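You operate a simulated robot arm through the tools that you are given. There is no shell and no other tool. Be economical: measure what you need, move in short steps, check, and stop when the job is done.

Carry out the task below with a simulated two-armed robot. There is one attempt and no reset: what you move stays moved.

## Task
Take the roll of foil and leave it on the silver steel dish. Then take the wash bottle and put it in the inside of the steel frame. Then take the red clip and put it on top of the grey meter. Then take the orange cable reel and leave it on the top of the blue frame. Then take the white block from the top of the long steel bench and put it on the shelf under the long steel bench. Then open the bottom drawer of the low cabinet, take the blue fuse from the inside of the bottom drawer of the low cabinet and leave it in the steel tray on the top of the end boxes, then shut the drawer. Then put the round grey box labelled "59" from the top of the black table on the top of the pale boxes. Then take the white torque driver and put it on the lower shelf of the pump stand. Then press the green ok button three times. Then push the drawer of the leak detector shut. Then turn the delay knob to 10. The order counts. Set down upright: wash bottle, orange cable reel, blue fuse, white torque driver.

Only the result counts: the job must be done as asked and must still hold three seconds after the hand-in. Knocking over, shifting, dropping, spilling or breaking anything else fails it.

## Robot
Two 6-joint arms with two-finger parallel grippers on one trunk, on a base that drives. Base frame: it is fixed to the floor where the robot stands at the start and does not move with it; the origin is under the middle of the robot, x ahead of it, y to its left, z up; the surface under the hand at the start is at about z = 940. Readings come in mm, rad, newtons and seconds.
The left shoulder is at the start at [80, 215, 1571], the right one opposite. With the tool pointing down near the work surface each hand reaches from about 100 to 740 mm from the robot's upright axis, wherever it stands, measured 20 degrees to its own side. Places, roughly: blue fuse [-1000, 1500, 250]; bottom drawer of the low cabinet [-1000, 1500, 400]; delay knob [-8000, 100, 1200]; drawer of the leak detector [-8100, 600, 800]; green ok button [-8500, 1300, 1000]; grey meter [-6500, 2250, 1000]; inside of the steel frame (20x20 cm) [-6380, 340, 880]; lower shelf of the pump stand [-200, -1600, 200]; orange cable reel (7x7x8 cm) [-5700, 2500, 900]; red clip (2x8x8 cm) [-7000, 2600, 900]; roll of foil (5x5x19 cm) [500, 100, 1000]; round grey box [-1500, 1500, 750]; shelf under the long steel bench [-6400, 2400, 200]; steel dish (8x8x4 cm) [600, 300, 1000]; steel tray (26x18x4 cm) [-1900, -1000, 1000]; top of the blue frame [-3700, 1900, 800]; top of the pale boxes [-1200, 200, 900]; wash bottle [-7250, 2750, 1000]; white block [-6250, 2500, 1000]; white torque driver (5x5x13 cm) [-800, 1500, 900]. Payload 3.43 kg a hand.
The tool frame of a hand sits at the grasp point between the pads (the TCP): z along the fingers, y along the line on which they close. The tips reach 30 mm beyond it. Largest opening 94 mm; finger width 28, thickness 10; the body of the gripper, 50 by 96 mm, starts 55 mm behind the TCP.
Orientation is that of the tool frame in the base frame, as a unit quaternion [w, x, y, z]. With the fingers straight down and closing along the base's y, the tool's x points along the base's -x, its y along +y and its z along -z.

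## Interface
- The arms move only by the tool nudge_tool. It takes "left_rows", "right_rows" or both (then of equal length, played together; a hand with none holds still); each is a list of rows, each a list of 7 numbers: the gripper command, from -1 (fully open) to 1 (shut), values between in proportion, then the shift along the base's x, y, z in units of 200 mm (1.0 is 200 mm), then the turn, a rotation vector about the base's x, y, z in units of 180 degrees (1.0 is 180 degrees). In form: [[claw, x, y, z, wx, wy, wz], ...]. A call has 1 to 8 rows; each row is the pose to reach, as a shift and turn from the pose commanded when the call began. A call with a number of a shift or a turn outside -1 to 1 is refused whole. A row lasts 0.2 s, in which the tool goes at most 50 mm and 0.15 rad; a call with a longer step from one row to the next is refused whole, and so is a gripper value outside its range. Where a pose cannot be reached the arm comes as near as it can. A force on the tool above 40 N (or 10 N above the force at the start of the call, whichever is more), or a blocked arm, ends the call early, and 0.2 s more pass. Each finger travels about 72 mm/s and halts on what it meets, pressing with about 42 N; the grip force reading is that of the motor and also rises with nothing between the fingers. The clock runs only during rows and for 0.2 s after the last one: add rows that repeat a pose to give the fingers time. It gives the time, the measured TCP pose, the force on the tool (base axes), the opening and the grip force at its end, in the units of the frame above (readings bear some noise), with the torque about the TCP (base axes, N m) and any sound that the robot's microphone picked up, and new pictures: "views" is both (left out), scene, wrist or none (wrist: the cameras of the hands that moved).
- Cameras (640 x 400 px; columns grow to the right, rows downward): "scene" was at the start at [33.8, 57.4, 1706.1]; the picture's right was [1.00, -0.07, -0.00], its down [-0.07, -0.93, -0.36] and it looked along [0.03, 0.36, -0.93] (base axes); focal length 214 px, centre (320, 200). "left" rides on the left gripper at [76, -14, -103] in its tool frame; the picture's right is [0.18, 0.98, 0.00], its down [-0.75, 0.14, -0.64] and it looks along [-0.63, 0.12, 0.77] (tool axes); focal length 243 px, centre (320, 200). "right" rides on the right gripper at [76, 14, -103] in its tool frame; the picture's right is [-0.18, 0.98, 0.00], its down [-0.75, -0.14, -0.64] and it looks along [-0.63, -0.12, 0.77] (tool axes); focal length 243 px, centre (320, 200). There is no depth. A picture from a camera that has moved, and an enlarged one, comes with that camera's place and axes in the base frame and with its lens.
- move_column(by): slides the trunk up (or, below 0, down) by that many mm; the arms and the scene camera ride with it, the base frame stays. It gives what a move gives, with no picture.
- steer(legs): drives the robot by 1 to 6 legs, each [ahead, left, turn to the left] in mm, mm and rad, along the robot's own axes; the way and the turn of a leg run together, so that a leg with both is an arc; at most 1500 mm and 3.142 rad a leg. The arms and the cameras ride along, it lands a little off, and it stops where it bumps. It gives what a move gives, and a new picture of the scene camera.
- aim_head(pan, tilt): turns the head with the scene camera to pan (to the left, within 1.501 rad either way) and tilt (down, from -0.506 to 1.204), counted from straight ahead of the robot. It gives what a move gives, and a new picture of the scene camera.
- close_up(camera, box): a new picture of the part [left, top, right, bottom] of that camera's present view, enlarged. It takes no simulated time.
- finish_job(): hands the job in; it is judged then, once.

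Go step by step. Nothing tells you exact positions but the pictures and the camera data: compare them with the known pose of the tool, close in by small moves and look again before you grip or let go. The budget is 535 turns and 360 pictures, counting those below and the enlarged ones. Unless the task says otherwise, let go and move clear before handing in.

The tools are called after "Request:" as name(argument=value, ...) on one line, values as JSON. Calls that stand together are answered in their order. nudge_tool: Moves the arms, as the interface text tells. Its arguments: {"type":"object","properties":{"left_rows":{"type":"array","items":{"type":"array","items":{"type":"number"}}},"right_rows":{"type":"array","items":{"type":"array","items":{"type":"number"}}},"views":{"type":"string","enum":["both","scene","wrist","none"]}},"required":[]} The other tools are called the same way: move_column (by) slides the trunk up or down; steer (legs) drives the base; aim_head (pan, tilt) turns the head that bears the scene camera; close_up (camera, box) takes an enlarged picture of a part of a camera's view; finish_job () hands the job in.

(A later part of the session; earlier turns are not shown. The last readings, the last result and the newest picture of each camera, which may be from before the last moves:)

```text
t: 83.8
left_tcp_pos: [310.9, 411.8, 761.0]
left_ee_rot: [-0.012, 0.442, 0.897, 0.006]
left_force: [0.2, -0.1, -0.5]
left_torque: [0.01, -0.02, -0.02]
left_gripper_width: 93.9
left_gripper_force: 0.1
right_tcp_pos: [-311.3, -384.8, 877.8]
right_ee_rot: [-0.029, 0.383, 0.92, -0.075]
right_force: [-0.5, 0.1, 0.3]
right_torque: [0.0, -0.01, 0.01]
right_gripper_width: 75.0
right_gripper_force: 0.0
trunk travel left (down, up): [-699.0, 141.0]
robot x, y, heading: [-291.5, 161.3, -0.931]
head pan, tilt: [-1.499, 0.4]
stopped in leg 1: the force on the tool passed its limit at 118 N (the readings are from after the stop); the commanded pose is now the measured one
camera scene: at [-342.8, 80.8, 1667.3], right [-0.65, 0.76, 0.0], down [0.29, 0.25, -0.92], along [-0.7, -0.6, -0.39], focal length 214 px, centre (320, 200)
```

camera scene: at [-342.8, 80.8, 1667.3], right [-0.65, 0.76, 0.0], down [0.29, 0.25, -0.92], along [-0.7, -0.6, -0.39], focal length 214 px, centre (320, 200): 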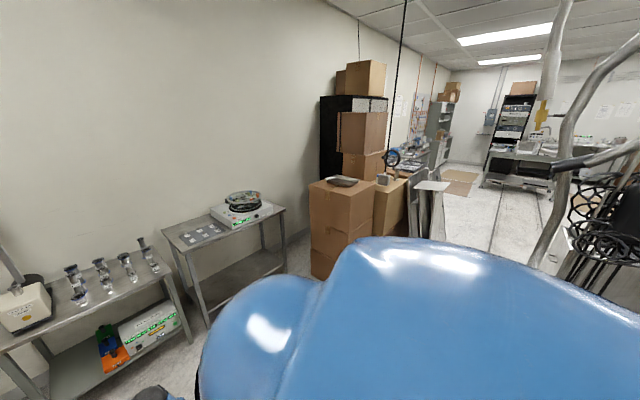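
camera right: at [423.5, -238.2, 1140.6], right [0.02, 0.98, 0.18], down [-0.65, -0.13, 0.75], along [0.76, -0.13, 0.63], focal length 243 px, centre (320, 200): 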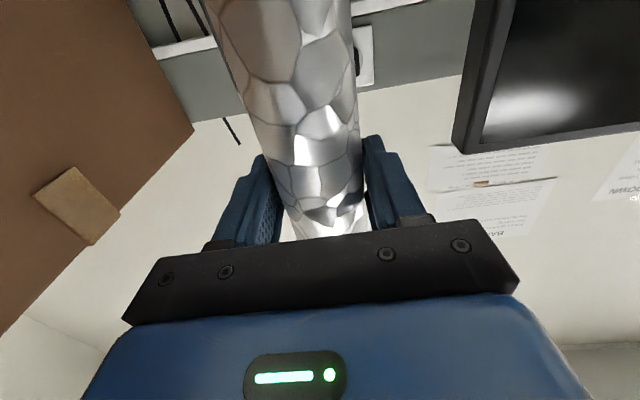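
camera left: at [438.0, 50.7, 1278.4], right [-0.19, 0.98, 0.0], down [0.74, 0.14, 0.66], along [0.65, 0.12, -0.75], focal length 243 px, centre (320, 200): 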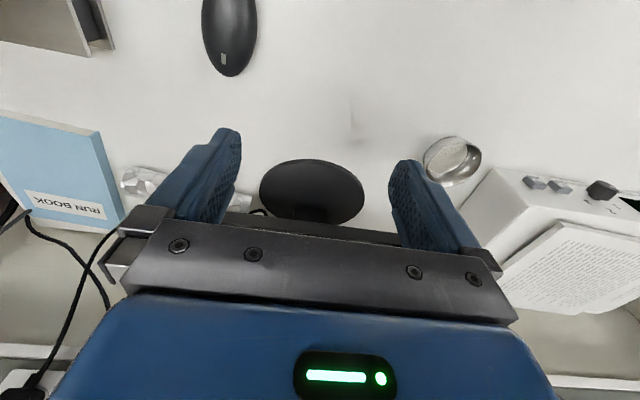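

The left hand touched the bench front. Turn back a bit and then move off the bench.

Request:
steer(legs=[[0, 0, 0.25]])

```text
t: 85.1
left_tcp_pos: [229.9, 552.8, 760.9]
left_ee_rot: [-0.011, 0.326, 0.945, 0.005]
left_force: [-0.5, -0.5, 0.8]
left_torque: [0.0, 0.02, -0.04]
left_gripper_width: 94.0
left_gripper_force: 0.1
right_tcp_pos: [-175.1, -374.1, 877.3]
right_ee_rot: [-0.018, 0.265, 0.961, -0.077]
right_force: [-0.4, 0.9, -0.3]
right_torque: [-0.02, 0.02, 0.01]
right_gripper_width: 75.2
right_gripper_force: 0.1
trunk travel left (down, up): [-699.0, 141.0]
robot x, y, heading: [-290.6, 165.0, -0.68]
head pan, tilt: [-1.499, 0.4]
camera scene: at [-319.5, 69.8, 1667.3], right [-0.82, 0.57, 0.0], down [0.22, 0.32, -0.92], along [-0.53, -0.76, -0.39], focal length 214 px, centre (320, 200)
```

scene: 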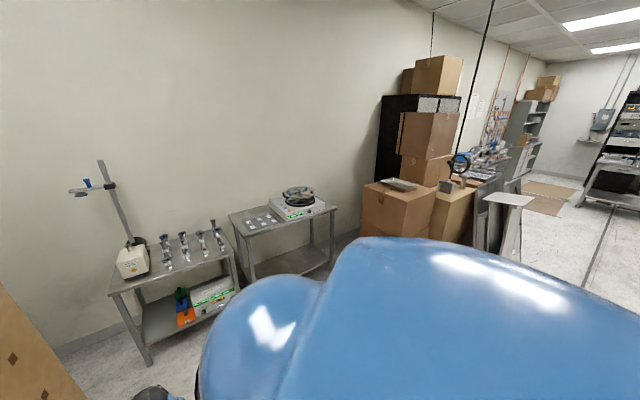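

I'll tuck both hands closer before driving through the aisle.

Request:
nudge_tool(left_rows=[[-1, -0.06, -0.22, 0, 0, 0, 0], [-1, -0.12, -0.44, 0, 0, 0, 0], [-1, -0.18, -0.66, 0, 0, 0, 0], [-1, -0.24, -0.88, 0, 0, 0, 0], [-1, -0.3, -1.0, 0, 0, 0, 0], [-1, -0.41, -1, 0, 0, 0, 0]], right_rows=[[-0.6, -0.04, 0.12, -0.1, 0, 0, 0], [-0.6, -0.08, 0.24, -0.2, 0, 0, 0], [-0.6, -0.12, 0.36, -0.3, 0, 0, 0], [-0.6, -0.17, 0.5, -0.4, 0, 0, 0], [-0.6, -0.17, 0.54, -0.45, 0, 0, 0], [-0.6, -0.17, 0.54, -0.45, 0, 0, 0]], views="scene")

```text
t: 86.5
left_tcp_pos: [165.7, 357.1, 767.8]
left_ee_rot: [0.001, 0.331, 0.944, 0.014]
left_force: [0.6, 0.3, 0.6]
left_torque: [0.02, 0.02, -0.04]
left_gripper_width: 93.9
left_gripper_force: 0.0
right_tcp_pos: [-208.8, -266.5, 788.8]
right_ee_rot: [-0.019, 0.264, 0.961, -0.076]
right_force: [0.1, -0.7, 0.5]
right_torque: [-0.03, -0.01, -0.01]
right_gripper_width: 75.2
right_gripper_force: 0.1
trunk travel left (down, up): [-699.0, 141.0]
robot x, y, heading: [-293.0, 163.2, -0.674]
head pan, tilt: [-1.499, 0.4]
camera scene: at [-319.4, 70.1, 1668.7], right [-0.82, 0.57, 0.0], down [0.22, 0.32, -0.92], along [-0.53, -0.76, -0.39], focal length 214 px, centre (320, 200)
```

scene: 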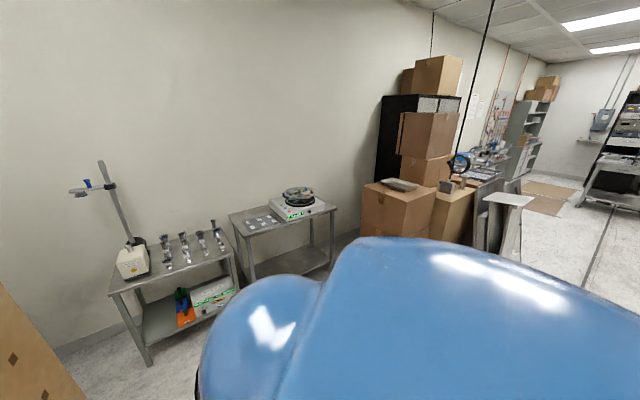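

Hands are tucked. Drive into the open area near (-500, -450).

Request:
steer(legs=[[220, -600, 0], [0, 0, -0.7]])

```text
t: 87.6
left_tcp_pos: [173.3, 328.3, 768.0]
left_ee_rot: [0.004, 0.337, 0.941, 0.016]
left_force: [0.5, 0.1, -0.2]
left_torque: [0.03, -0.02, 0.0]
left_gripper_width: 94.0
left_gripper_force: 0.0
right_tcp_pos: [-216.6, -288.7, 787.1]
right_ee_rot: [-0.02, 0.274, 0.958, -0.076]
right_force: [0.2, -0.1, 0.0]
right_torque: [0.02, 0.01, 0.02]
right_gripper_width: 75.1
right_gripper_force: 0.1
trunk travel left (down, up): [-699.0, 141.0]
robot x, y, heading: [-289.5, 140.3, -0.697]
head pan, tilt: [-1.499, 0.4]
stopped in leg 1: the robot was blocked; the commanded pose is now the measured one
camera scene: at [-320.9, 49.2, 1667.0], right [-0.81, 0.59, 0.0], down [0.23, 0.31, -0.92], along [-0.54, -0.75, -0.39], focal length 214 px, centre (320, 200)
```

scene: 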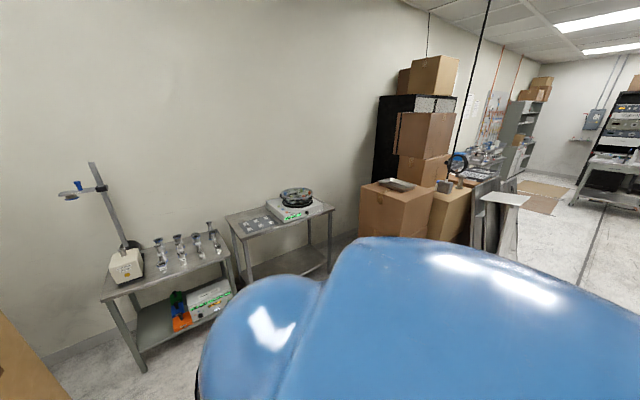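

Blocked to the right. Let me look with the wrist cameras.

Request:
nudge_tool(left_rows=[[-1, 0, 0, 0, 0, 0, 0]], right_rows=[[-0.6, 0, 0, 0, 0, 0, 0]], views="wrist")

Request:
aim_head(pan=-0.9, tilt=1.0)

```text
t: 88.0
left_tcp_pos: [174.6, 327.5, 768.5]
left_ee_rot: [0.005, 0.337, 0.941, 0.016]
left_force: [0.9, 0.2, -0.1]
left_torque: [-0.02, -0.02, -0.03]
left_gripper_width: 93.8
left_gripper_force: 0.0
right_tcp_pos: [-215.2, -289.6, 788.2]
right_ee_rot: [-0.02, 0.274, 0.959, -0.077]
right_force: [-0.7, -0.2, 0.3]
right_torque: [-0.03, 0.03, 0.0]
right_gripper_width: 75.2
right_gripper_force: 0.0
trunk travel left (down, up): [-699.0, 141.0]
robot x, y, heading: [-285.6, 138.6, -0.694]
head pan, tilt: [-1.499, 0.4]
camera right: at [-264.8, -223.2, 885.2], right [0.67, 0.73, -0.15], down [0.62, -0.43, 0.66], along [0.41, -0.54, -0.74], focal length 243 px, centre (320, 200)
camera left: at [103.3, 362.9, 871.8], right [0.48, 0.88, 0.03], down [0.66, -0.39, 0.64], along [0.58, -0.29, -0.76], focal length 243 px, centre (320, 200)
```

right: 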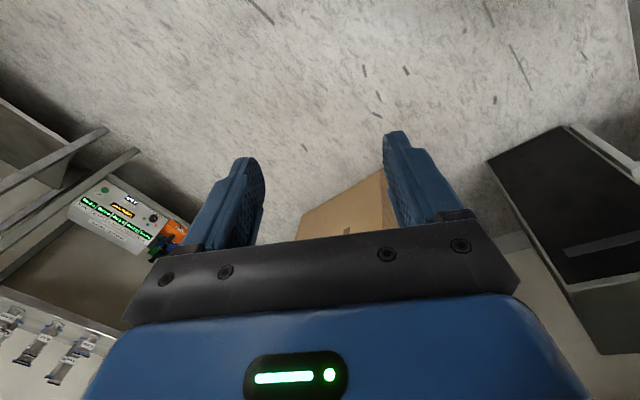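
left: 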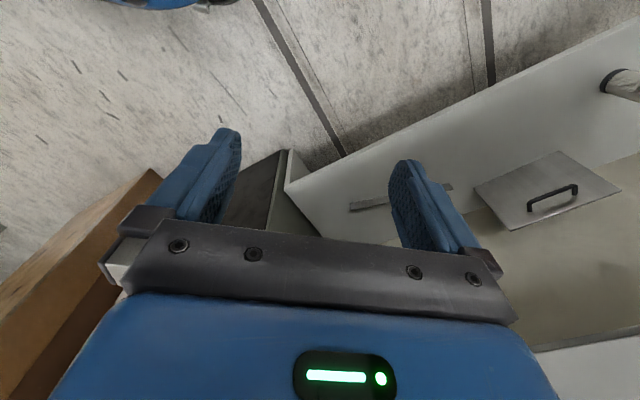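

```text
t: 89.0
left_tcp_pos: [174.2, 327.8, 769.0]
left_ee_rot: [0.003, 0.337, 0.941, 0.016]
left_force: [0.1, 0.1, -0.3]
left_torque: [-0.01, -0.01, 0.01]
left_gripper_width: 93.7
left_gripper_force: 0.1
right_tcp_pos: [-214.6, -290.8, 787.2]
right_ee_rot: [-0.02, 0.274, 0.959, -0.077]
right_force: [0.5, 0.0, 0.2]
right_torque: [0.01, 0.01, 0.02]
right_gripper_width: 75.1
right_gripper_force: 0.0
trunk travel left (down, up): [-699.0, 141.0]
robot x, y, heading: [-289.2, 140.9, -0.697]
head pan, tilt: [-0.901, 1.0]
camera scene: at [-268.2, 52.8, 1617.2], right [-1.0, 0.03, 0.0], down [0.02, 0.84, -0.54], along [-0.02, -0.54, -0.84], focal length 214 px, centre (320, 200)
```

scene: 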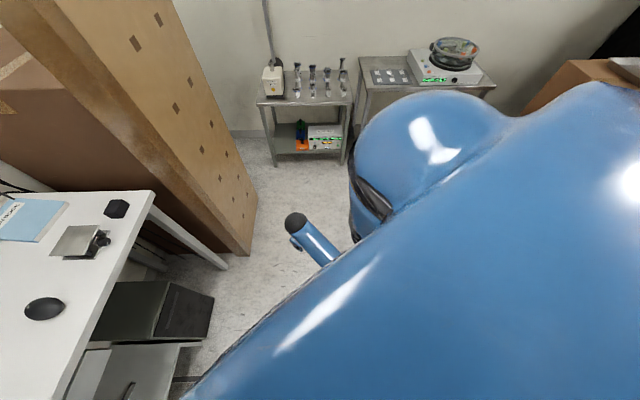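

The front and right floor look clear, so the obstacle is behind. I'll turn the right wrist to look to the right-rear.

Request:
nudge_tool(right_rows=[[-0.6, 0, 0, 0, 0, 0, -0.047], [-0.6, 0, 0, 0, 0, 0, -0.094], [-0.6, 0, 0, 0, 0, 0, -0.141], [-0.6, 0, 0, 0, 0, 0, -0.188], [-0.6, 0, 0, 0, 0, 0, -0.235], [-0.6, 0, 0, 0, 0, 0, -0.282], [-0.6, 0, 0, 0, 0, 0, -0.329], [-0.6, 0, 0, 0, 0, 0, -0.376]], views="none")

Request:
nudge_tool(right_rows=[[-0.6, 0, 0, 0, 0, 0, -0.047], [-0.6, 0, 0, 0, 0, 0, -0.094], [-0.6, 0, 0, 0, 0, 0, -0.141], [-0.6, 0, 0, 0, 0, 0, -0.188], [-0.6, 0, 0, 0, 0, 0, -0.235], [-0.6, 0, 0, 0, 0, 0, -0.282], [-0.6, 0, 0, 0, 0, 0, -0.329], [-0.6, 0, 0, 0, 0, 0, -0.376]], views="wrist")

```text
t: 90.8
left_tcp_pos: [172.8, 326.6, 769.4]
left_ee_rot: [0.004, 0.337, 0.941, 0.016]
left_force: [-0.2, 0.2, 0.5]
left_torque: [-0.02, 0.02, -0.01]
left_gripper_width: 93.9
left_gripper_force: 0.1
right_tcp_pos: [-215.0, -291.1, 786.9]
right_ee_rot: [-0.059, 0.762, 0.642, -0.051]
right_force: [-0.3, -0.3, -0.6]
right_torque: [-0.02, 0.04, 0.0]
right_gripper_width: 75.0
right_gripper_force: 0.0
trunk travel left (down, up): [-699.0, 141.0]
robot x, y, heading: [-290.0, 142.8, -0.695]
head pan, tilt: [-0.901, 1.0]
```

```text
t: 92.6
left_tcp_pos: [173.3, 328.1, 769.5]
left_ee_rot: [0.002, 0.337, 0.942, 0.016]
left_force: [-0.2, 0.2, -0.3]
left_torque: [-0.01, 0.0, 0.0]
left_gripper_width: 94.1
left_gripper_force: 0.0
right_tcp_pos: [-214.8, -290.1, 786.9]
right_ee_rot: [-0.08, 0.991, 0.109, -0.011]
right_force: [-0.7, -0.7, 0.1]
right_torque: [0.01, 0.01, 0.01]
right_gripper_width: 75.3
right_gripper_force: 0.1
trunk travel left (down, up): [-699.0, 141.0]
robot x, y, heading: [-290.3, 137.2, -0.699]
head pan, tilt: [-0.901, 1.0]
camera right: at [-134.4, -302.6, 884.5], right [0.03, -0.99, -0.15], down [-0.74, -0.13, 0.66], along [-0.67, 0.09, -0.74], focal length 243 px, centre (320, 200)
```

right: 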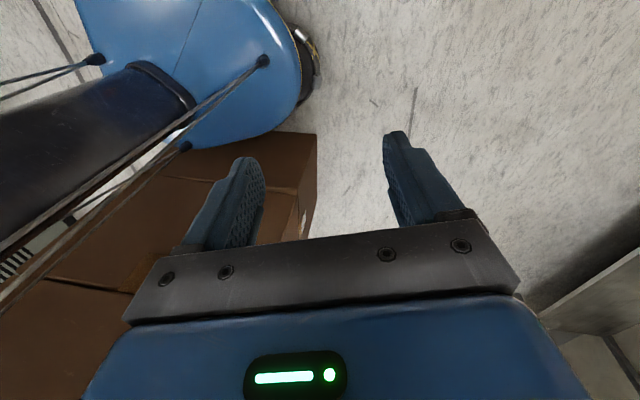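

Now I see it: a stack of brown boxes right behind the base (corner about [-593, -162]). Drive in pure -y direction first.

Request:
steer(legs=[[415, -497, 0]])

```text
t: 96.2
left_tcp_pos: [179.3, -310.9, 768.2]
left_ee_rot: [0.004, 0.335, 0.942, 0.014]
left_force: [-0.5, -0.4, 0.9]
left_torque: [-0.02, 0.02, -0.04]
left_gripper_width: 94.0
left_gripper_force: 0.1
right_tcp_pos: [-207.1, -931.8, 786.2]
right_ee_rot: [-0.078, 0.99, 0.114, -0.011]
right_force: [-0.2, -0.1, 0.4]
right_torque: [0.03, -0.03, -0.02]
right_gripper_width: 75.3
right_gripper_force: 0.1
trunk travel left (down, up): [-699.0, 141.0]
robot x, y, heading: [-287.2, -502.2, -0.691]
head pan, tilt: [-0.901, 1.0]
camera scene: at [-261.3, -587.5, 1617.2], right [-1.0, 0.02, 0.0], down [0.02, 0.84, -0.54], along [-0.01, -0.54, -0.84], focal length 214 px, centre (320, 200)
```

scene: 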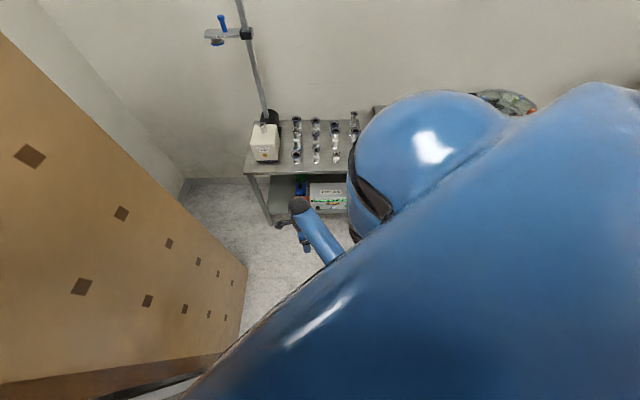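

Shift another 150 mm to -y, then turn to face -x.

Request:
steer(legs=[[96, -116, 0], [0, 0, -1.2]])

Request:
aim_head(pan=-0.9, tilt=0.7)

```text
t: 98.6
left_tcp_pos: [200.1, -561.8, 768.4]
left_ee_rot: [-0.006, 0.429, 0.903, 0.014]
left_force: [-12.6, -1.2, 4.7]
left_torque: [0.02, -0.48, 0.22]
left_gripper_width: 88.1
left_gripper_force: 0.0
right_tcp_pos: [-304.4, -1087.6, 787.3]
right_ee_rot: [-0.08, 0.997, 0.007, -0.002]
right_force: [0.1, 0.3, -0.4]
right_torque: [0.0, 0.02, -0.04]
right_gripper_width: 75.1
right_gripper_force: 0.0
trunk travel left (down, up): [-699.0, 141.0]
robot x, y, heading: [-284.7, -648.6, -0.905]
head pan, tilt: [-0.901, 1.0]
stopped in leg 2: the force on the tool passed its limit at 56 N (the readings are from after the stop); the commanded pose is now the measured one
camera scene: at [-286.3, -740.8, 1617.3], right [-0.97, 0.24, 0.0], down [0.2, 0.82, -0.54], along [-0.13, -0.53, -0.84], focal length 214 px, centre (320, 200)
```

scene: 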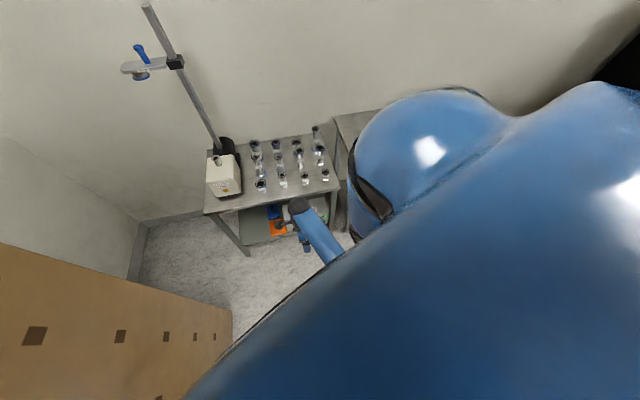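

```text
t: 99.4
left_tcp_pos: [200.0, -561.8, 768.8]
left_ee_rot: [-0.006, 0.429, 0.903, 0.015]
left_force: [-13.7, -1.2, 2.3]
left_torque: [0.06, -0.09, 0.31]
left_gripper_width: 87.6
left_gripper_force: 0.0
right_tcp_pos: [-304.3, -1088.8, 786.0]
right_ee_rot: [-0.079, 0.997, 0.007, -0.002]
right_force: [0.2, -0.2, -0.2]
right_torque: [0.01, 0.01, 0.03]
right_gripper_width: 75.4
right_gripper_force: 0.0
trunk travel left (down, up): [-699.0, 141.0]
robot x, y, heading: [-285.6, -650.1, -0.905]
head pan, tilt: [-0.901, 0.7]
camera scene: at [-289.8, -756.1, 1640.4], right [-0.97, 0.24, 0.0], down [0.15, 0.63, -0.76], along [-0.18, -0.74, -0.65], focal length 214 px, centre (320, 200)
```

scene: 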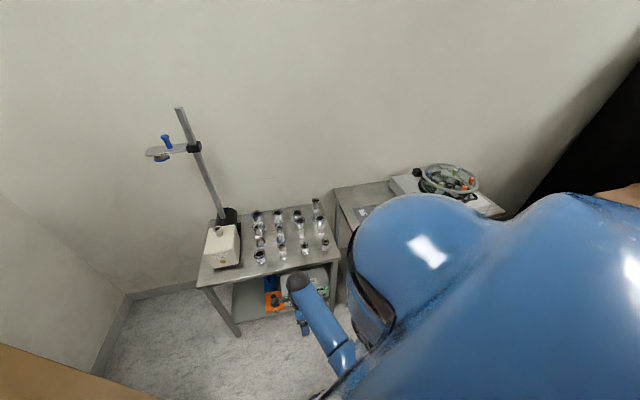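

The left hand touched the crate. Turn back a little, move away to -x, then turn.

Request:
steer(legs=[[0, 0, 0.08], [-192, -162, 0], [0, 0, -1.2]])

```text
t: 104.6
left_tcp_pos: [-236.5, -1021.1, 765.9]
left_ee_rot: [0.003, 0.84, 0.543, 0.015]
left_force: [-0.1, -0.2, -0.3]
left_torque: [-0.01, -0.01, -0.02]
left_gripper_width: 94.0
left_gripper_force: 0.0
right_tcp_pos: [-934.5, -805.9, 786.3]
right_ee_rot: [-0.068, 0.852, -0.518, 0.039]
right_force: [0.6, 0.1, 0.3]
right_torque: [-0.03, 0.0, 0.0]
right_gripper_width: 75.2
right_gripper_force: 0.0
trunk travel left (down, up): [-699.0, 141.0]
robot x, y, heading: [-538.0, -620.9, -2.016]
head pan, tilt: [-0.901, 0.7]
camera scene: at [-632.0, -669.7, 1640.5], right [-0.22, 0.97, 0.0], down [0.63, 0.14, -0.77], along [-0.75, -0.17, -0.64], focal length 214 px, centre (320, 200)
```

scene: 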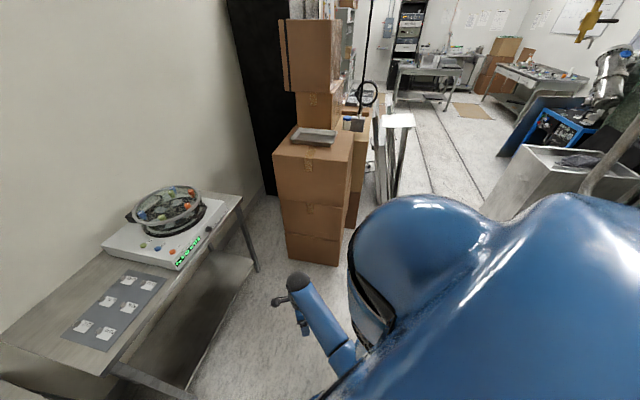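

Turn to face -x and look ahead.

Request:
steer(legs=[[0, 0, -1.12]])

Request:
aim_head(pan=0.0, tilt=0.45)

```text
t: 107.8
left_tcp_pos: [-757.5, -1068.0, 767.1]
left_ee_rot: [0.011, 1.0, 0.019, 0.012]
left_force: [-0.6, 0.6, -0.4]
left_torque: [0.0, 0.03, -0.01]
left_gripper_width: 93.9
left_gripper_force: 0.1
right_tcp_pos: [-875.2, -348.9, 787.5]
right_ee_rot: [0.037, -0.452, 0.889, -0.069]
right_force: [-0.6, -0.7, 0.0]
right_torque: [-0.01, 0.02, -0.01]
right_gripper_width: 75.1
right_gripper_force: 0.0
trunk travel left (down, up): [-699.0, 141.0]
robot x, y, heading: [-534.7, -627.5, -3.126]
head pan, tilt: [-0.901, 0.7]
camera scene: at [-620.6, -558.5, 1640.5], right [0.77, 0.64, 0.0], down [0.41, -0.5, -0.77], along [-0.49, 0.59, -0.64], focal length 214 px, centre (320, 200)
```

scene: 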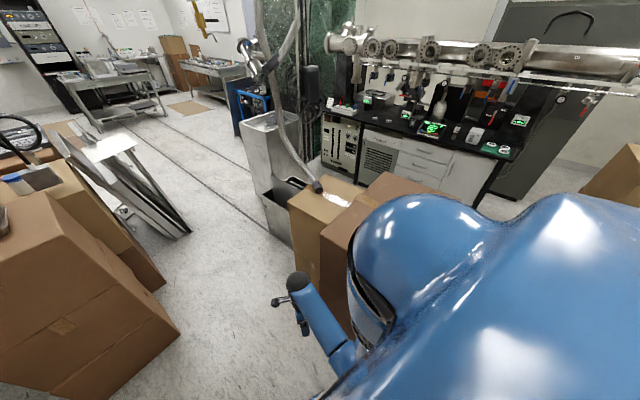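

```text
t: 109.0
left_tcp_pos: [-757.4, -1068.7, 767.5]
left_ee_rot: [0.01, 1.0, 0.019, 0.011]
left_force: [0.2, 0.1, -0.7]
left_torque: [-0.03, -0.03, 0.0]
left_gripper_width: 93.9
left_gripper_force: 0.1
right_tcp_pos: [-874.7, -349.0, 786.9]
right_ee_rot: [0.037, -0.452, 0.888, -0.069]
right_force: [-0.6, 0.4, 0.1]
right_torque: [-0.03, 0.0, 0.01]
right_gripper_width: 75.1
right_gripper_force: 0.2
trunk travel left (down, up): [-699.0, 141.0]
robot x, y, heading: [-534.6, -626.6, -3.126]
head pan, tilt: [0.0, 0.45]
camera scene: at [-658.5, -625.6, 1662.7], right [-0.02, 1.0, 0.0], down [0.44, 0.01, -0.9], along [-0.9, -0.02, -0.44], focal length 214 px, centre (320, 200)
```

scene: 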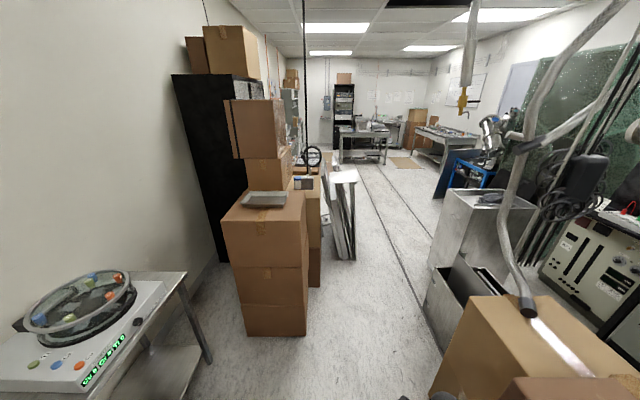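

Clear view of the aisle. Restore the right wrist's yaw and bring the left hand inward.

Request:
nudge_tool(right_rows=[[-0.6, 0, 0, 0, 0, 0, 0.047], [-0.6, 0, 0, 0, 0, 0, 0.094], [-0.6, 0, 0, 0, 0, 0, 0.141], [-0.6, 0, 0, 0, 0, 0, 0.188], [-0.6, 0, 0, 0, 0, 0, 0.235], [-0.6, 0, 0, 0, 0, 0, 0.282], [-0.6, 0, 0, 0, 0, 0, 0.329], [-0.6, 0, 0, 0, 0, 0, 0.376]], left_rows=[[-1, -0.05, 0.05, 0, 0, 0, 0], [-1, -0.1, 0.1, 0, 0, 0, 0], [-1, -0.2, 0.15, 0, 0, 0, 0], [-1, -0.3, 0.2, 0, 0, 0, 0], [-1, -0.3, 0.3, 0, 0, 0, 0], [-1, -0.3, 0.4, 0, 0, 0, 0], [-1, -0.3, 0.4, 0, 0, 0, 0], [-1, -0.3, 0.4, 0, 0, 0, 0]], views="none")

Request:
nudge_tool(right_rows=[[-0.6, 0, 0, 0, 0, 0, 0.047], [-0.6, 0, 0, 0, 0, 0, 0.094], [-0.6, 0, 0, 0, 0, 0, 0.141], [-0.6, 0, 0, 0, 0, 0, 0.188], [-0.6, 0, 0, 0, 0, 0, 0.235], [-0.6, 0, 0, 0, 0, 0, 0.282], [-0.6, 0, 0, 0, 0, 0, 0.329], [-0.6, 0, 0, 0, 0, 0, 0.35]], views="scene")

```text
t: 110.8
left_tcp_pos: [-816.7, -988.8, 768.9]
left_ee_rot: [0.01, 1.0, 0.02, 0.012]
left_force: [-0.5, -0.3, 1.1]
left_torque: [-0.01, -0.01, 0.0]
left_gripper_width: 94.1
left_gripper_force: 0.0
right_tcp_pos: [-875.2, -349.4, 785.9]
right_ee_rot: [-0.069, 0.871, -0.486, 0.036]
right_force: [0.2, -0.5, -0.2]
right_torque: [-0.02, 0.01, 0.02]
right_gripper_width: 75.3
right_gripper_force: 0.1
trunk travel left (down, up): [-699.0, 141.0]
robot x, y, heading: [-540.3, -624.6, -3.124]
head pan, tilt: [0.0, 0.45]
```

```text
t: 112.6
left_tcp_pos: [-817.2, -989.0, 768.4]
left_ee_rot: [0.01, 1.0, 0.019, 0.012]
left_force: [0.7, -0.5, 0.3]
left_torque: [-0.01, 0.02, 0.03]
left_gripper_width: 93.9
left_gripper_force: 0.1
right_tcp_pos: [-875.6, -349.1, 787.4]
right_ee_rot: [-0.079, 0.996, 0.041, -0.005]
right_force: [-0.1, -0.7, 0.2]
right_torque: [-0.01, 0.03, 0.01]
right_gripper_width: 75.4
right_gripper_force: 0.0
trunk travel left (down, up): [-699.0, 141.0]
robot x, y, heading: [-533.6, -623.8, -3.123]
head pan, tilt: [0.0, 0.45]
camera scene: at [-658.5, -625.6, 1662.7], right [-0.02, 1.0, 0.0], down [0.44, 0.01, -0.9], along [-0.9, -0.02, -0.44], focal length 214 px, centre (320, 200)
```

scene: 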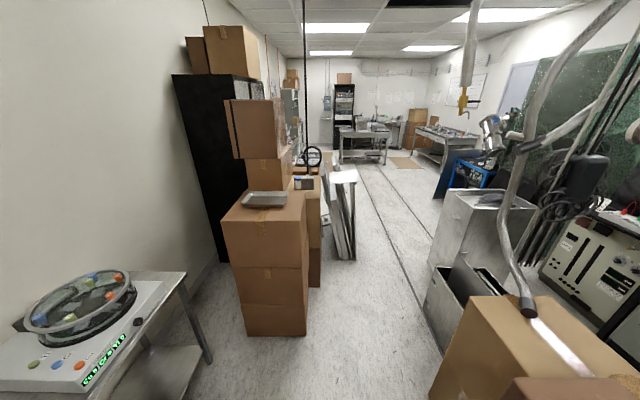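

Route: (-950,-500) then (-1300,-310), passing between the boxes.

Request:
steer(legs=[[416, -130, -0.018], [350, -190, 0]])

```text
t: 117.4
left_tcp_pos: [-1591.5, -668.0, 769.3]
left_ee_rot: [0.01, 1.0, 0.009, 0.01]
left_force: [0.4, 0.2, 0.4]
left_torque: [-0.01, 0.03, 0.0]
left_gripper_width: 94.0
left_gripper_force: 0.1
right_tcp_pos: [-1636.0, -26.7, 788.0]
right_ee_rot: [-0.079, 0.996, 0.028, -0.005]
right_force: [0.4, -0.5, 0.5]
right_torque: [-0.01, 0.01, -0.02]
right_gripper_width: 75.3
right_gripper_force: 0.0
trunk travel left (down, up): [-699.0, 141.0]
robot x, y, heading: [-1302.5, -310.9, 3.134]
head pan, tilt: [0.0, 0.45]
camera scene: at [-1424.7, -309.2, 1662.8], right [0.0, 1.0, 0.0], down [0.43, 0.0, -0.9], along [-0.9, 0.0, -0.43], focal length 214 px, centre (320, 200)
```

scene: 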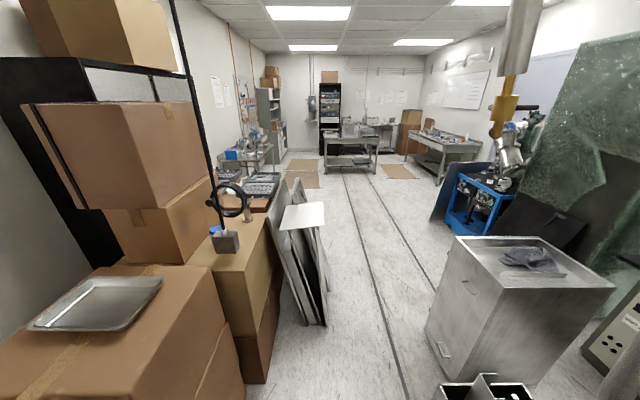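

Try to bring the left hand further inward.

Request:
nudge_tool(left_rows=[[-1, -0.15, 0.1, 0, 0, 0, 0], [-1, -0.3, 0.2, 0, 0, 0, 0], [-1, -0.3, 0.4, 0, 0, 0, 0], [-1, -0.3, 0.55, 0, 0, 0, 0]], views="none")

```text
t: 118.4
left_tcp_pos: [-1652.5, -558.3, 768.3]
left_ee_rot: [0.011, 1.0, 0.01, 0.012]
left_force: [-0.2, -0.7, -0.2]
left_torque: [-0.03, 0.02, -0.03]
left_gripper_width: 94.0
left_gripper_force: 0.0
right_tcp_pos: [-1636.2, -25.7, 786.9]
right_ee_rot: [-0.079, 0.996, 0.028, -0.004]
right_force: [0.0, 0.2, -0.9]
right_torque: [-0.01, -0.01, -0.01]
right_gripper_width: 75.1
right_gripper_force: 0.1
trunk travel left (down, up): [-699.0, 141.0]
robot x, y, heading: [-1305.2, -310.7, 3.134]
head pan, tilt: [0.0, 0.45]
```

Request:
steer(legs=[[600, -150, 0]])

```text
t: 121.8
left_tcp_pos: [-2250.3, -397.3, 769.3]
left_ee_rot: [0.01, 1.0, 0.001, 0.011]
left_force: [0.3, -0.2, 0.1]
left_torque: [0.0, 0.04, 0.0]
left_gripper_width: 93.9
left_gripper_force: 0.1
right_tcp_pos: [-2227.3, 131.5, 787.3]
right_ee_rot: [-0.079, 0.997, 0.022, -0.003]
right_force: [0.2, 0.5, -0.1]
right_torque: [-0.01, -0.02, 0.0]
right_gripper_width: 75.2
right_gripper_force: 0.1
trunk travel left (down, up): [-699.0, 141.0]
robot x, y, heading: [-1904.1, -155.7, 3.124]
head pan, tilt: [0.0, 0.45]
camera scene: at [-2020.0, -152.1, 1662.8], right [0.02, 1.0, 0.0], down [0.43, -0.01, -0.9], along [-0.9, 0.02, -0.43], focal length 214 px, centre (320, 200)
```

scene: 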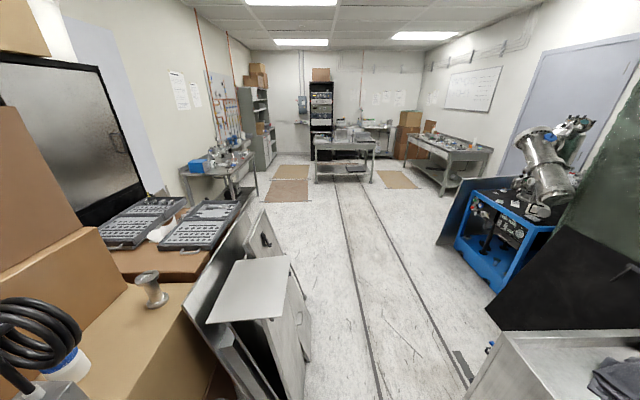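

I need to see the low bins on the right before shifting.

Request:
aim_head(pan=-0.9, tilt=0.9)

Request:
aim_head(pan=0.5, tilt=0.9)

```text
t: 123.0
left_tcp_pos: [-2251.5, -397.5, 770.0]
left_ee_rot: [0.011, 1.0, 0.002, 0.012]
left_force: [0.2, -0.6, -0.5]
left_torque: [0.02, 0.02, 0.02]
left_gripper_width: 93.8
left_gripper_force: 0.1
right_tcp_pos: [-2227.9, 132.5, 786.5]
right_ee_rot: [-0.078, 0.997, 0.022, -0.004]
right_force: [0.0, -0.6, 0.1]
right_torque: [0.03, 0.01, -0.01]
right_gripper_width: 75.0
right_gripper_force: 0.2
trunk travel left (down, up): [-699.0, 141.0]
robot x, y, heading: [-1900.1, -156.7, 3.122]
head pan, tilt: [-0.901, 0.901]
camera scene: at [-1975.1, -93.4, 1624.4], right [0.79, 0.61, 0.0], down [0.48, -0.62, -0.62], along [-0.38, 0.49, -0.78], focal length 214 px, centre (320, 200)
```

scene: 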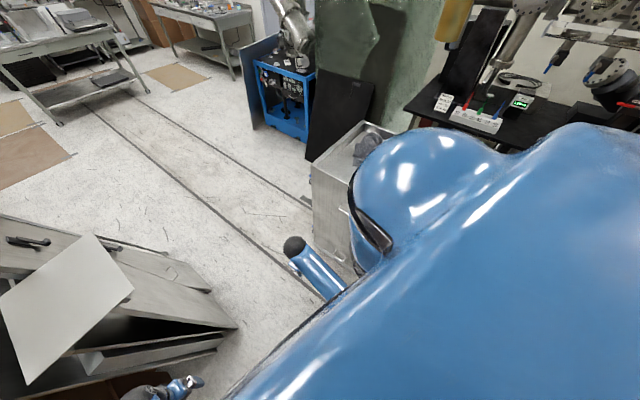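

```text
t: 124.6
left_tcp_pos: [-2250.8, -398.1, 769.4]
left_ee_rot: [0.011, 1.0, 0.001, 0.012]
left_force: [0.5, -1.1, 0.4]
left_torque: [-0.01, 0.01, 0.0]
left_gripper_width: 94.0
left_gripper_force: 0.0
right_tcp_pos: [-2228.3, 132.0, 786.3]
right_ee_rot: [-0.077, 0.997, 0.022, -0.002]
right_force: [-0.9, -0.4, -0.2]
right_torque: [-0.03, -0.01, 0.0]
right_gripper_width: 75.4
right_gripper_force: 0.1
trunk travel left (down, up): [-699.0, 141.0]
robot x, y, heading: [-1900.6, -153.9, 3.127]
head pan, tilt: [0.499, 0.901]
camera scene: at [-1996.4, -188.2, 1624.4], right [-0.46, 0.89, 0.0], down [0.69, 0.36, -0.62], along [-0.55, -0.29, -0.78], focal length 214 px, centre (320, 200)
```

scene: 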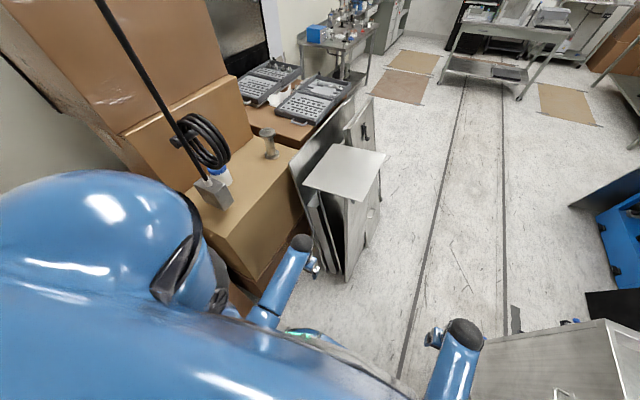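

Check the low bin with the right wrist camera by yawing it to look to the right.

Request:
nudge_tool(right_rows=[[-0.6, 0, 0, 0, 0, 0, -0.047], [-0.6, 0, 0, 0, 0, 0, -0.094], [-0.6, 0, 0, 0, 0, 0, -0.141], [-0.6, 0, 0, 0, 0, 0, -0.188], [-0.6, 0, 0, 0, 0, 0, -0.235], [-0.6, 0, 0, 0, 0, 0, -0.282], [-0.6, 0, 0, 0, 0, 0, -0.329], [-0.6, 0, 0, 0, 0, 0, -0.376]], left_rows=[[-1, -0.1, 0.1, 0, 0, 0, 0], [-1, -0.2, 0.2, 0, 0, 0, 0], [-1, -0.3, 0.3, 0, 0, 0, 0], [-1, -0.3, 0.4, 0, 0, 0, 0], [-1, -0.3, 0.5, 0, 0, 0, 0], [-1, -0.3, 0.6, 0, 0, 0, 0], [-1, -0.3, 0.6, 0, 0, 0, 0], [-1, -0.3, 0.6, 0, 0, 0, 0]], views="none")

Request:
nudge_tool(right_rows=[[-0.6, 0, 0, 0, 0, 0, -0.047], [-0.6, 0, 0, 0, 0, 0, -0.094], [-0.6, 0, 0, 0, 0, 0, -0.141], [-0.6, 0, 0, 0, 0, 0, -0.188], [-0.6, 0, 0, 0, 0, 0, -0.235]], views="wrist")

```text
t: 126.4
left_tcp_pos: [-2311.6, -277.0, 768.2]
left_ee_rot: [0.011, 1.0, 0.003, 0.012]
left_force: [0.2, 0.6, 0.1]
left_torque: [0.02, 0.03, 0.0]
left_gripper_width: 94.2
left_gripper_force: 0.0
right_tcp_pos: [-2228.7, 131.8, 788.4]
right_ee_rot: [-0.067, 0.839, -0.537, 0.043]
right_force: [0.1, 0.3, 0.4]
right_torque: [0.01, 0.0, -0.02]
right_gripper_width: 75.3
right_gripper_force: 0.0
trunk travel left (down, up): [-699.0, 141.0]
robot x, y, heading: [-1900.8, -155.9, 3.13]
head pan, tilt: [0.499, 0.901]
```

```text
t: 127.6
left_tcp_pos: [-2312.2, -276.5, 768.6]
left_ee_rot: [0.01, 1.0, 0.002, 0.012]
left_force: [0.0, 0.7, 0.1]
left_torque: [0.01, 0.0, 0.0]
left_gripper_width: 94.0
left_gripper_force: 0.1
right_tcp_pos: [-2228.3, 131.9, 787.4]
right_ee_rot: [0.048, -0.588, 0.805, -0.064]
right_force: [-0.1, 0.5, 0.3]
right_torque: [0.0, 0.01, -0.01]
right_gripper_width: 75.3
right_gripper_force: 0.0
trunk travel left (down, up): [-699.0, 141.0]
robot x, y, heading: [-1897.2, -159.8, 3.122]
head pan, tilt: [0.499, 0.901]
camera right: at [-2280.3, 69.9, 885.4], right [-0.87, 0.47, -0.15], down [0.26, 0.7, 0.66], along [0.42, 0.53, -0.74], focal length 243 px, centre (320, 200)
```

right: 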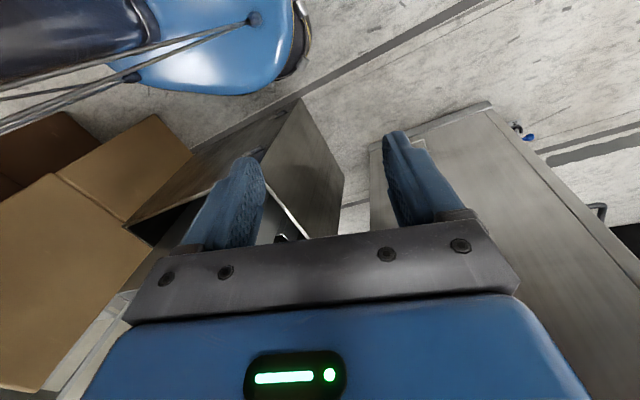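

The low bin's corner is at about (-1942, 243). I'll go to (-2230,-75), then strafe right past it.

Request:
steer(legs=[[333, -75, 0.015]])

```text
t: 129.8
left_tcp_pos: [-2631.6, -199.8, 769.1]
left_ee_rot: [0.01, 1.0, 0.004, 0.01]
left_force: [-0.7, 0.2, -0.1]
left_torque: [0.0, -0.01, 0.0]
left_gripper_width: 94.0
left_gripper_force: 0.1
right_tcp_pos: [-2550.7, 210.8, 787.2]
right_ee_rot: [0.048, -0.591, 0.803, -0.063]
right_force: [0.9, 0.2, 0.2]
right_torque: [0.0, 0.02, 0.01]
right_gripper_width: 75.3
right_gripper_force: 0.0
trunk travel left (down, up): [-699.0, 141.0]
robot x, y, heading: [-2219.6, -81.0, 3.122]
head pan, tilt: [0.499, 0.901]
camera scene: at [-2316.3, -110.1, 1624.5], right [-0.47, 0.88, 0.0], down [0.69, 0.37, -0.62], along [-0.55, -0.29, -0.78], focal length 214 px, centre (320, 200)
```

scene: 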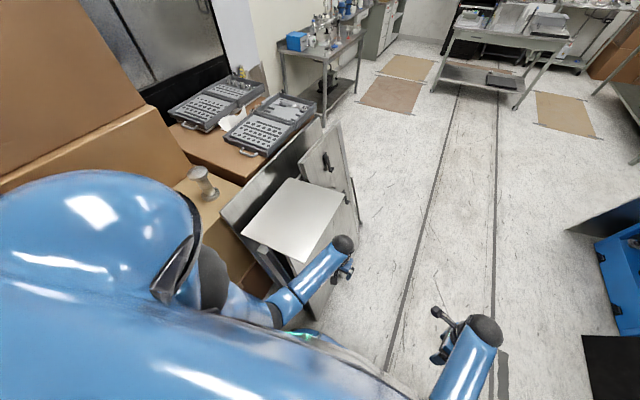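

Request:
steer(legs=[[38, 0, 0.02], [10, -230, 0]])

```text
t: 131.9
left_tcp_pos: [-2680.9, 15.7, 769.1]
left_ee_rot: [0.009, 1.0, 0.013, 0.012]
left_force: [0.1, -0.4, -0.6]
left_torque: [0.01, -0.04, 0.0]
left_gripper_width: 94.1
left_gripper_force: 0.0
right_tcp_pos: [-2606.7, 427.3, 787.6]
right_ee_rot: [0.049, -0.599, 0.797, -0.062]
right_force: [-0.5, -0.5, 0.5]
right_torque: [0.0, -0.01, 0.01]
right_gripper_width: 75.3
right_gripper_force: 0.1
trunk travel left (down, up): [-699.0, 141.0]
robot x, y, heading: [-2270.0, 148.6, -3.138]
head pan, tilt: [0.499, 0.901]
camera scene: at [-2366.7, 110.8, 1624.3], right [-0.48, 0.88, 0.0], down [0.69, 0.38, -0.62], along [-0.54, -0.3, -0.78], focal length 214 px, centre (320, 200)
```

scene: 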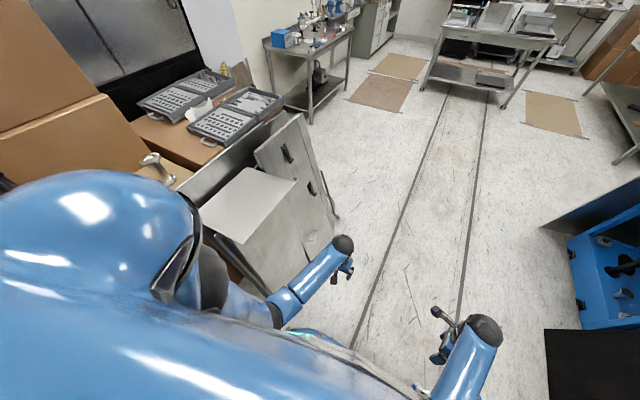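

Through the gap. Drive on along the aisle.

Request:
steer(legs=[[1400, 0, 0], [1000, 0, 0]])

Request:
aim_head(pan=-0.6, tilt=0.4)

```text
t: 143.8
left_tcp_pos: [-5087.1, -27.5, 768.8]
left_ee_rot: [0.011, 1.0, 0.019, 0.012]
left_force: [-0.5, -0.1, -0.5]
left_torque: [-0.02, 0.03, 0.0]
left_gripper_width: 94.1
left_gripper_force: 0.0
right_tcp_pos: [-5016.4, 384.2, 788.3]
right_ee_rot: [0.048, -0.603, 0.794, -0.062]
right_force: [0.1, 0.4, 0.1]
right_torque: [0.02, -0.02, -0.01]
right_gripper_width: 75.3
right_gripper_force: 0.0
trunk travel left (down, up): [-699.0, 141.0]
robot x, y, heading: [-4679.6, 107.7, -3.124]
head pan, tilt: [0.499, 0.901]
camera scene: at [-4773.9, 70.8, 1624.4], right [-0.49, 0.87, 0.0], down [0.68, 0.39, -0.62], along [-0.54, -0.31, -0.78], focal length 214 px, centre (320, 200)
```

scene: 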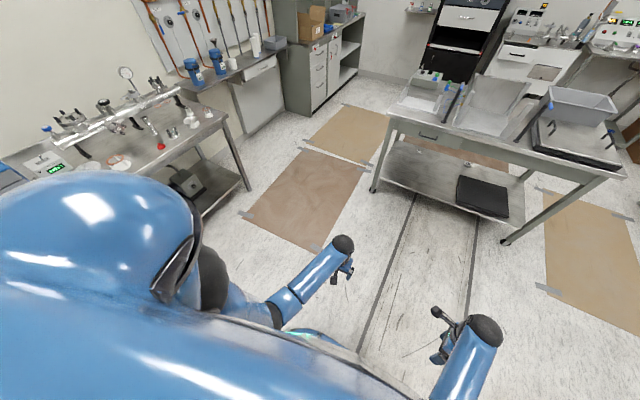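

```text
t: 145.1
left_tcp_pos: [-5086.4, -28.6, 767.5]
left_ee_rot: [0.011, 1.0, 0.019, 0.012]
left_force: [0.6, 0.3, -0.2]
left_torque: [0.02, -0.01, 0.03]
left_gripper_width: 94.1
left_gripper_force: 0.1
right_tcp_pos: [-5016.4, 383.9, 787.5]
right_ee_rot: [0.049, -0.603, 0.794, -0.063]
right_force: [-0.9, -0.3, -0.2]
right_torque: [0.0, 0.01, -0.01]
right_gripper_width: 75.2
right_gripper_force: 0.1
trunk travel left (down, up): [-699.0, 141.0]
robot x, y, heading: [-4677.6, 108.8, -3.123]
head pan, tilt: [-0.6, 0.4]
camera scene: at [-4786.4, 159.1, 1667.3], right [0.55, 0.83, 0.0], down [0.33, -0.21, -0.92], along [-0.77, 0.51, -0.39], focal length 214 px, centre (320, 200)
```

scene: 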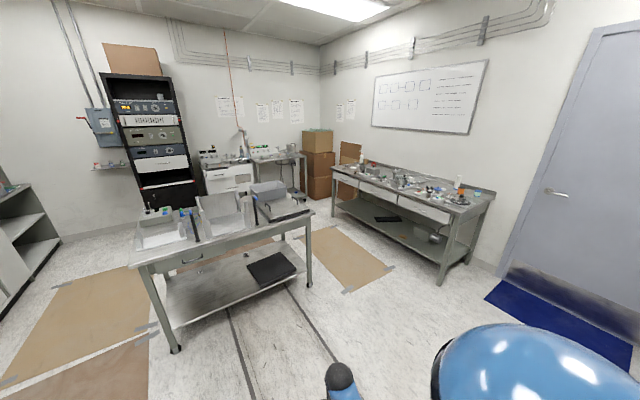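

Zoom on the central table and the long bench.

Request:
close_up(camera="scene", box=[130, 160, 320, 280])

Request:
close_up(camera="scene", box=[325, 140, 505, 252])

```text
3.33 times, centred on (225, 220) of scene
camera zoom: at [-4786.4, 159.1, 1667.3], right [0.55, 0.83, 0.0], down [0.33, -0.21, -0.92], along [-0.77, 0.51, -0.39], focal length 715 px, centre (637, 133)
```

zoom: 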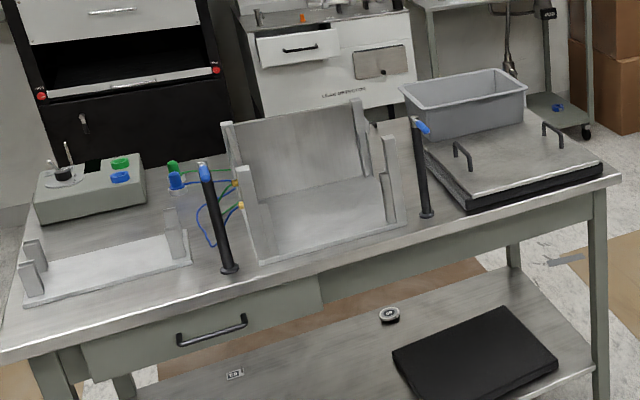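

```text
3.56 times, centred on (415, 196) of scene
camera zoom: at [-4786.4, 159.1, 1667.3], right [0.55, 0.83, 0.0], down [0.33, -0.21, -0.92], along [-0.77, 0.51, -0.39], focal length 763 px, centre (-18, 214)
```

zoom: 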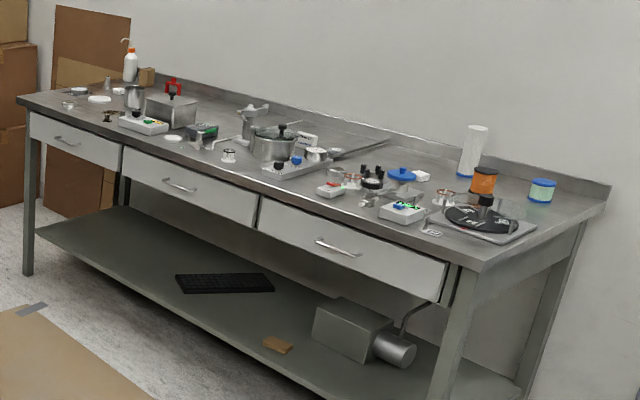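

The steel frame is the middle item of the central table; the wash bottle is at the far-left back of the long bench. Restore the right wrist and tuck hands.

Request:
nudge_tool(right_rows=[[-1, 0, 0, 0, 0, 0, 0.047], [-1, 0, 0, 0, 0, 0, 0.094], [-1, 0, 0, 0, 0, 0, 0.141], [-1, 0, 0, 0, 0, 0, 0.188], [-1, 0, 0, 0, 0, 0, 0.235], [-1, 0, 0, 0, 0, 0, 0.282], [-1, 0, 0, 0, 0, 0, 0.329], [-1, 0, 0, 0, 0, 0, 0.376]], left_rows=[[-1, 0.1, -0.1, 0, 0, 0, 0], [-1, 0.2, -0.2, 0, 0, 0, 0], [-1, 0.3, -0.3, 0, 0, 0, 0], [-1, 0.35, -0.4, 0, 0, 0, 0], [-1, 0.4, -0.5, 0, 0, 0, 0], [-1, 0.4, -0.55, 0, 0, 0, 0], [-1, 0.4, -0.55, 0, 0, 0, 0], [-1, 0.4, -0.55, 0, 0, 0, 0]], views="none")

Request:
nudge_tool(right_rows=[[-1, 0, 0, 0, 0, 0, 0.047], [-1, 0, 0, 0, 0, 0, 0.094], [-1, 0, 0, 0, 0, 0, 0.141], [-1, 0, 0, 0, 0, 0, 0.188], [-1, 0, 0, 0, 0, 0, 0.215]], views="none")

Request:
steer(legs=[[700, -1250, 0]])

```text
t: 146.9
left_tcp_pos: [-5005.2, -138.2, 767.5]
left_ee_rot: [0.011, 1.0, 0.018, 0.011]
left_force: [-0.6, 0.5, 0.4]
left_torque: [-0.02, 0.01, -0.01]
left_gripper_width: 93.9
left_gripper_force: 0.1
right_tcp_pos: [-5017.2, 384.3, 787.3]
right_ee_rot: [-0.075, 0.943, -0.323, 0.024]
right_force: [-0.2, 0.5, -0.3]
right_torque: [-0.01, -0.02, 0.02]
right_gripper_width: 93.9
right_gripper_force: 0.0
trunk travel left (down, up): [-699.0, 141.0]
robot x, y, heading: [-4678.4, 106.3, -3.123]
head pan, tilt: [-0.6, 0.4]
```

```text
t: 148.1
left_tcp_pos: [-5005.7, -138.5, 768.2]
left_ee_rot: [0.011, 1.0, 0.018, 0.011]
left_force: [0.2, 0.2, 0.0]
left_torque: [0.01, 0.0, 0.0]
left_gripper_width: 93.9
left_gripper_force: 0.0
right_tcp_pos: [-5016.3, 382.8, 786.4]
right_ee_rot: [-0.079, 0.997, 0.008, -0.002]
right_force: [1.0, -0.3, 0.2]
right_torque: [-0.01, 0.02, -0.01]
right_gripper_width: 94.0
right_gripper_force: 0.2
trunk travel left (down, up): [-699.0, 141.0]
robot x, y, heading: [-4674.0, 106.0, -3.128]
head pan, tilt: [-0.6, 0.4]
```

```text
t: 155.2
left_tcp_pos: [-5719.6, 1124.2, 768.2]
left_ee_rot: [0.01, 1.0, 0.003, 0.012]
left_force: [0.7, -0.2, 0.5]
left_torque: [-0.03, 0.0, 0.01]
left_gripper_width: 94.1
left_gripper_force: 0.0
right_tcp_pos: [-5716.9, 1645.8, 787.3]
right_ee_rot: [-0.079, 0.997, -0.007, -0.002]
right_force: [0.7, 0.1, -0.7]
right_torque: [-0.03, 0.0, -0.03]
right_gripper_width: 94.1
right_gripper_force: 0.2
trunk travel left (down, up): [-699.0, 141.0]
robot x, y, heading: [-5382.0, 1362.0, 3.131]
head pan, tilt: [-0.6, 0.4]
camera scene: at [-5492.4, 1415.7, 1667.4], right [0.58, 0.82, 0.0], down [0.32, -0.22, -0.92], along [-0.75, 0.53, -0.39], focal length 214 px, centre (320, 200)
```

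scene: 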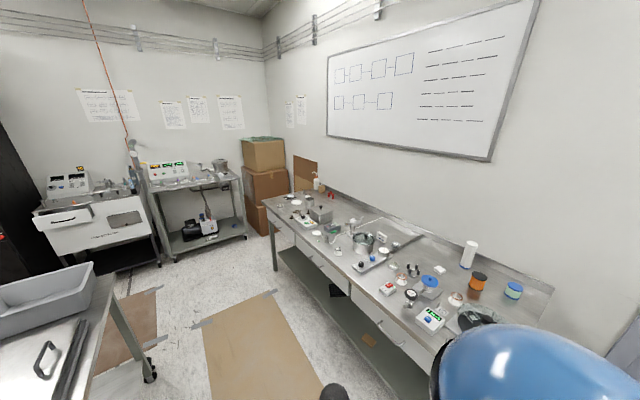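

Request:
close_up(camera="scene", box=[270, 160, 430, 260])

Request:
close_up(camera="scene", box=[370, 220, 550, 332])

```text
4.00 times, centred on (350, 210) of scene
camera zoom: at [-5492.4, 1415.7, 1667.4], right [0.58, 0.82, 0.0], down [0.32, -0.22, -0.92], along [-0.75, 0.53, -0.39], focal length 858 px, centre (200, 160)
```

zoom: 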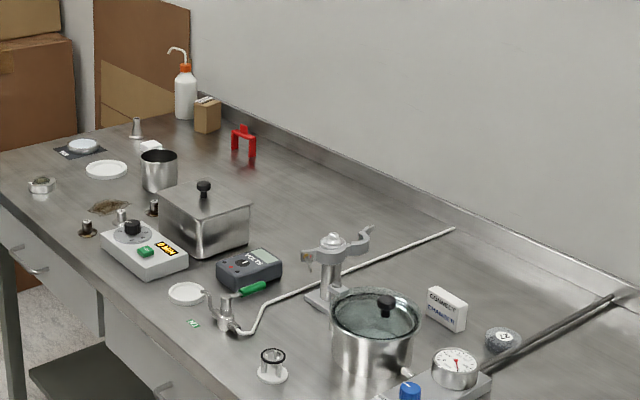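

```text
3.56 times, centred on (460, 276) of scene
camera zoom: at [-5492.4, 1415.7, 1667.4], right [0.58, 0.82, 0.0], down [0.32, -0.22, -0.92], along [-0.75, 0.53, -0.39], focal length 763 px, centre (-178, -70)
```

zoom: 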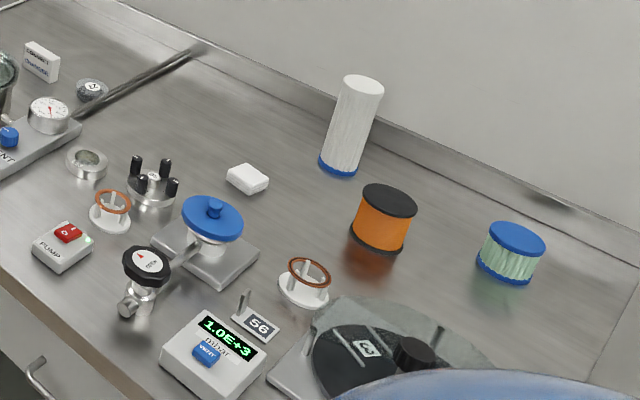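

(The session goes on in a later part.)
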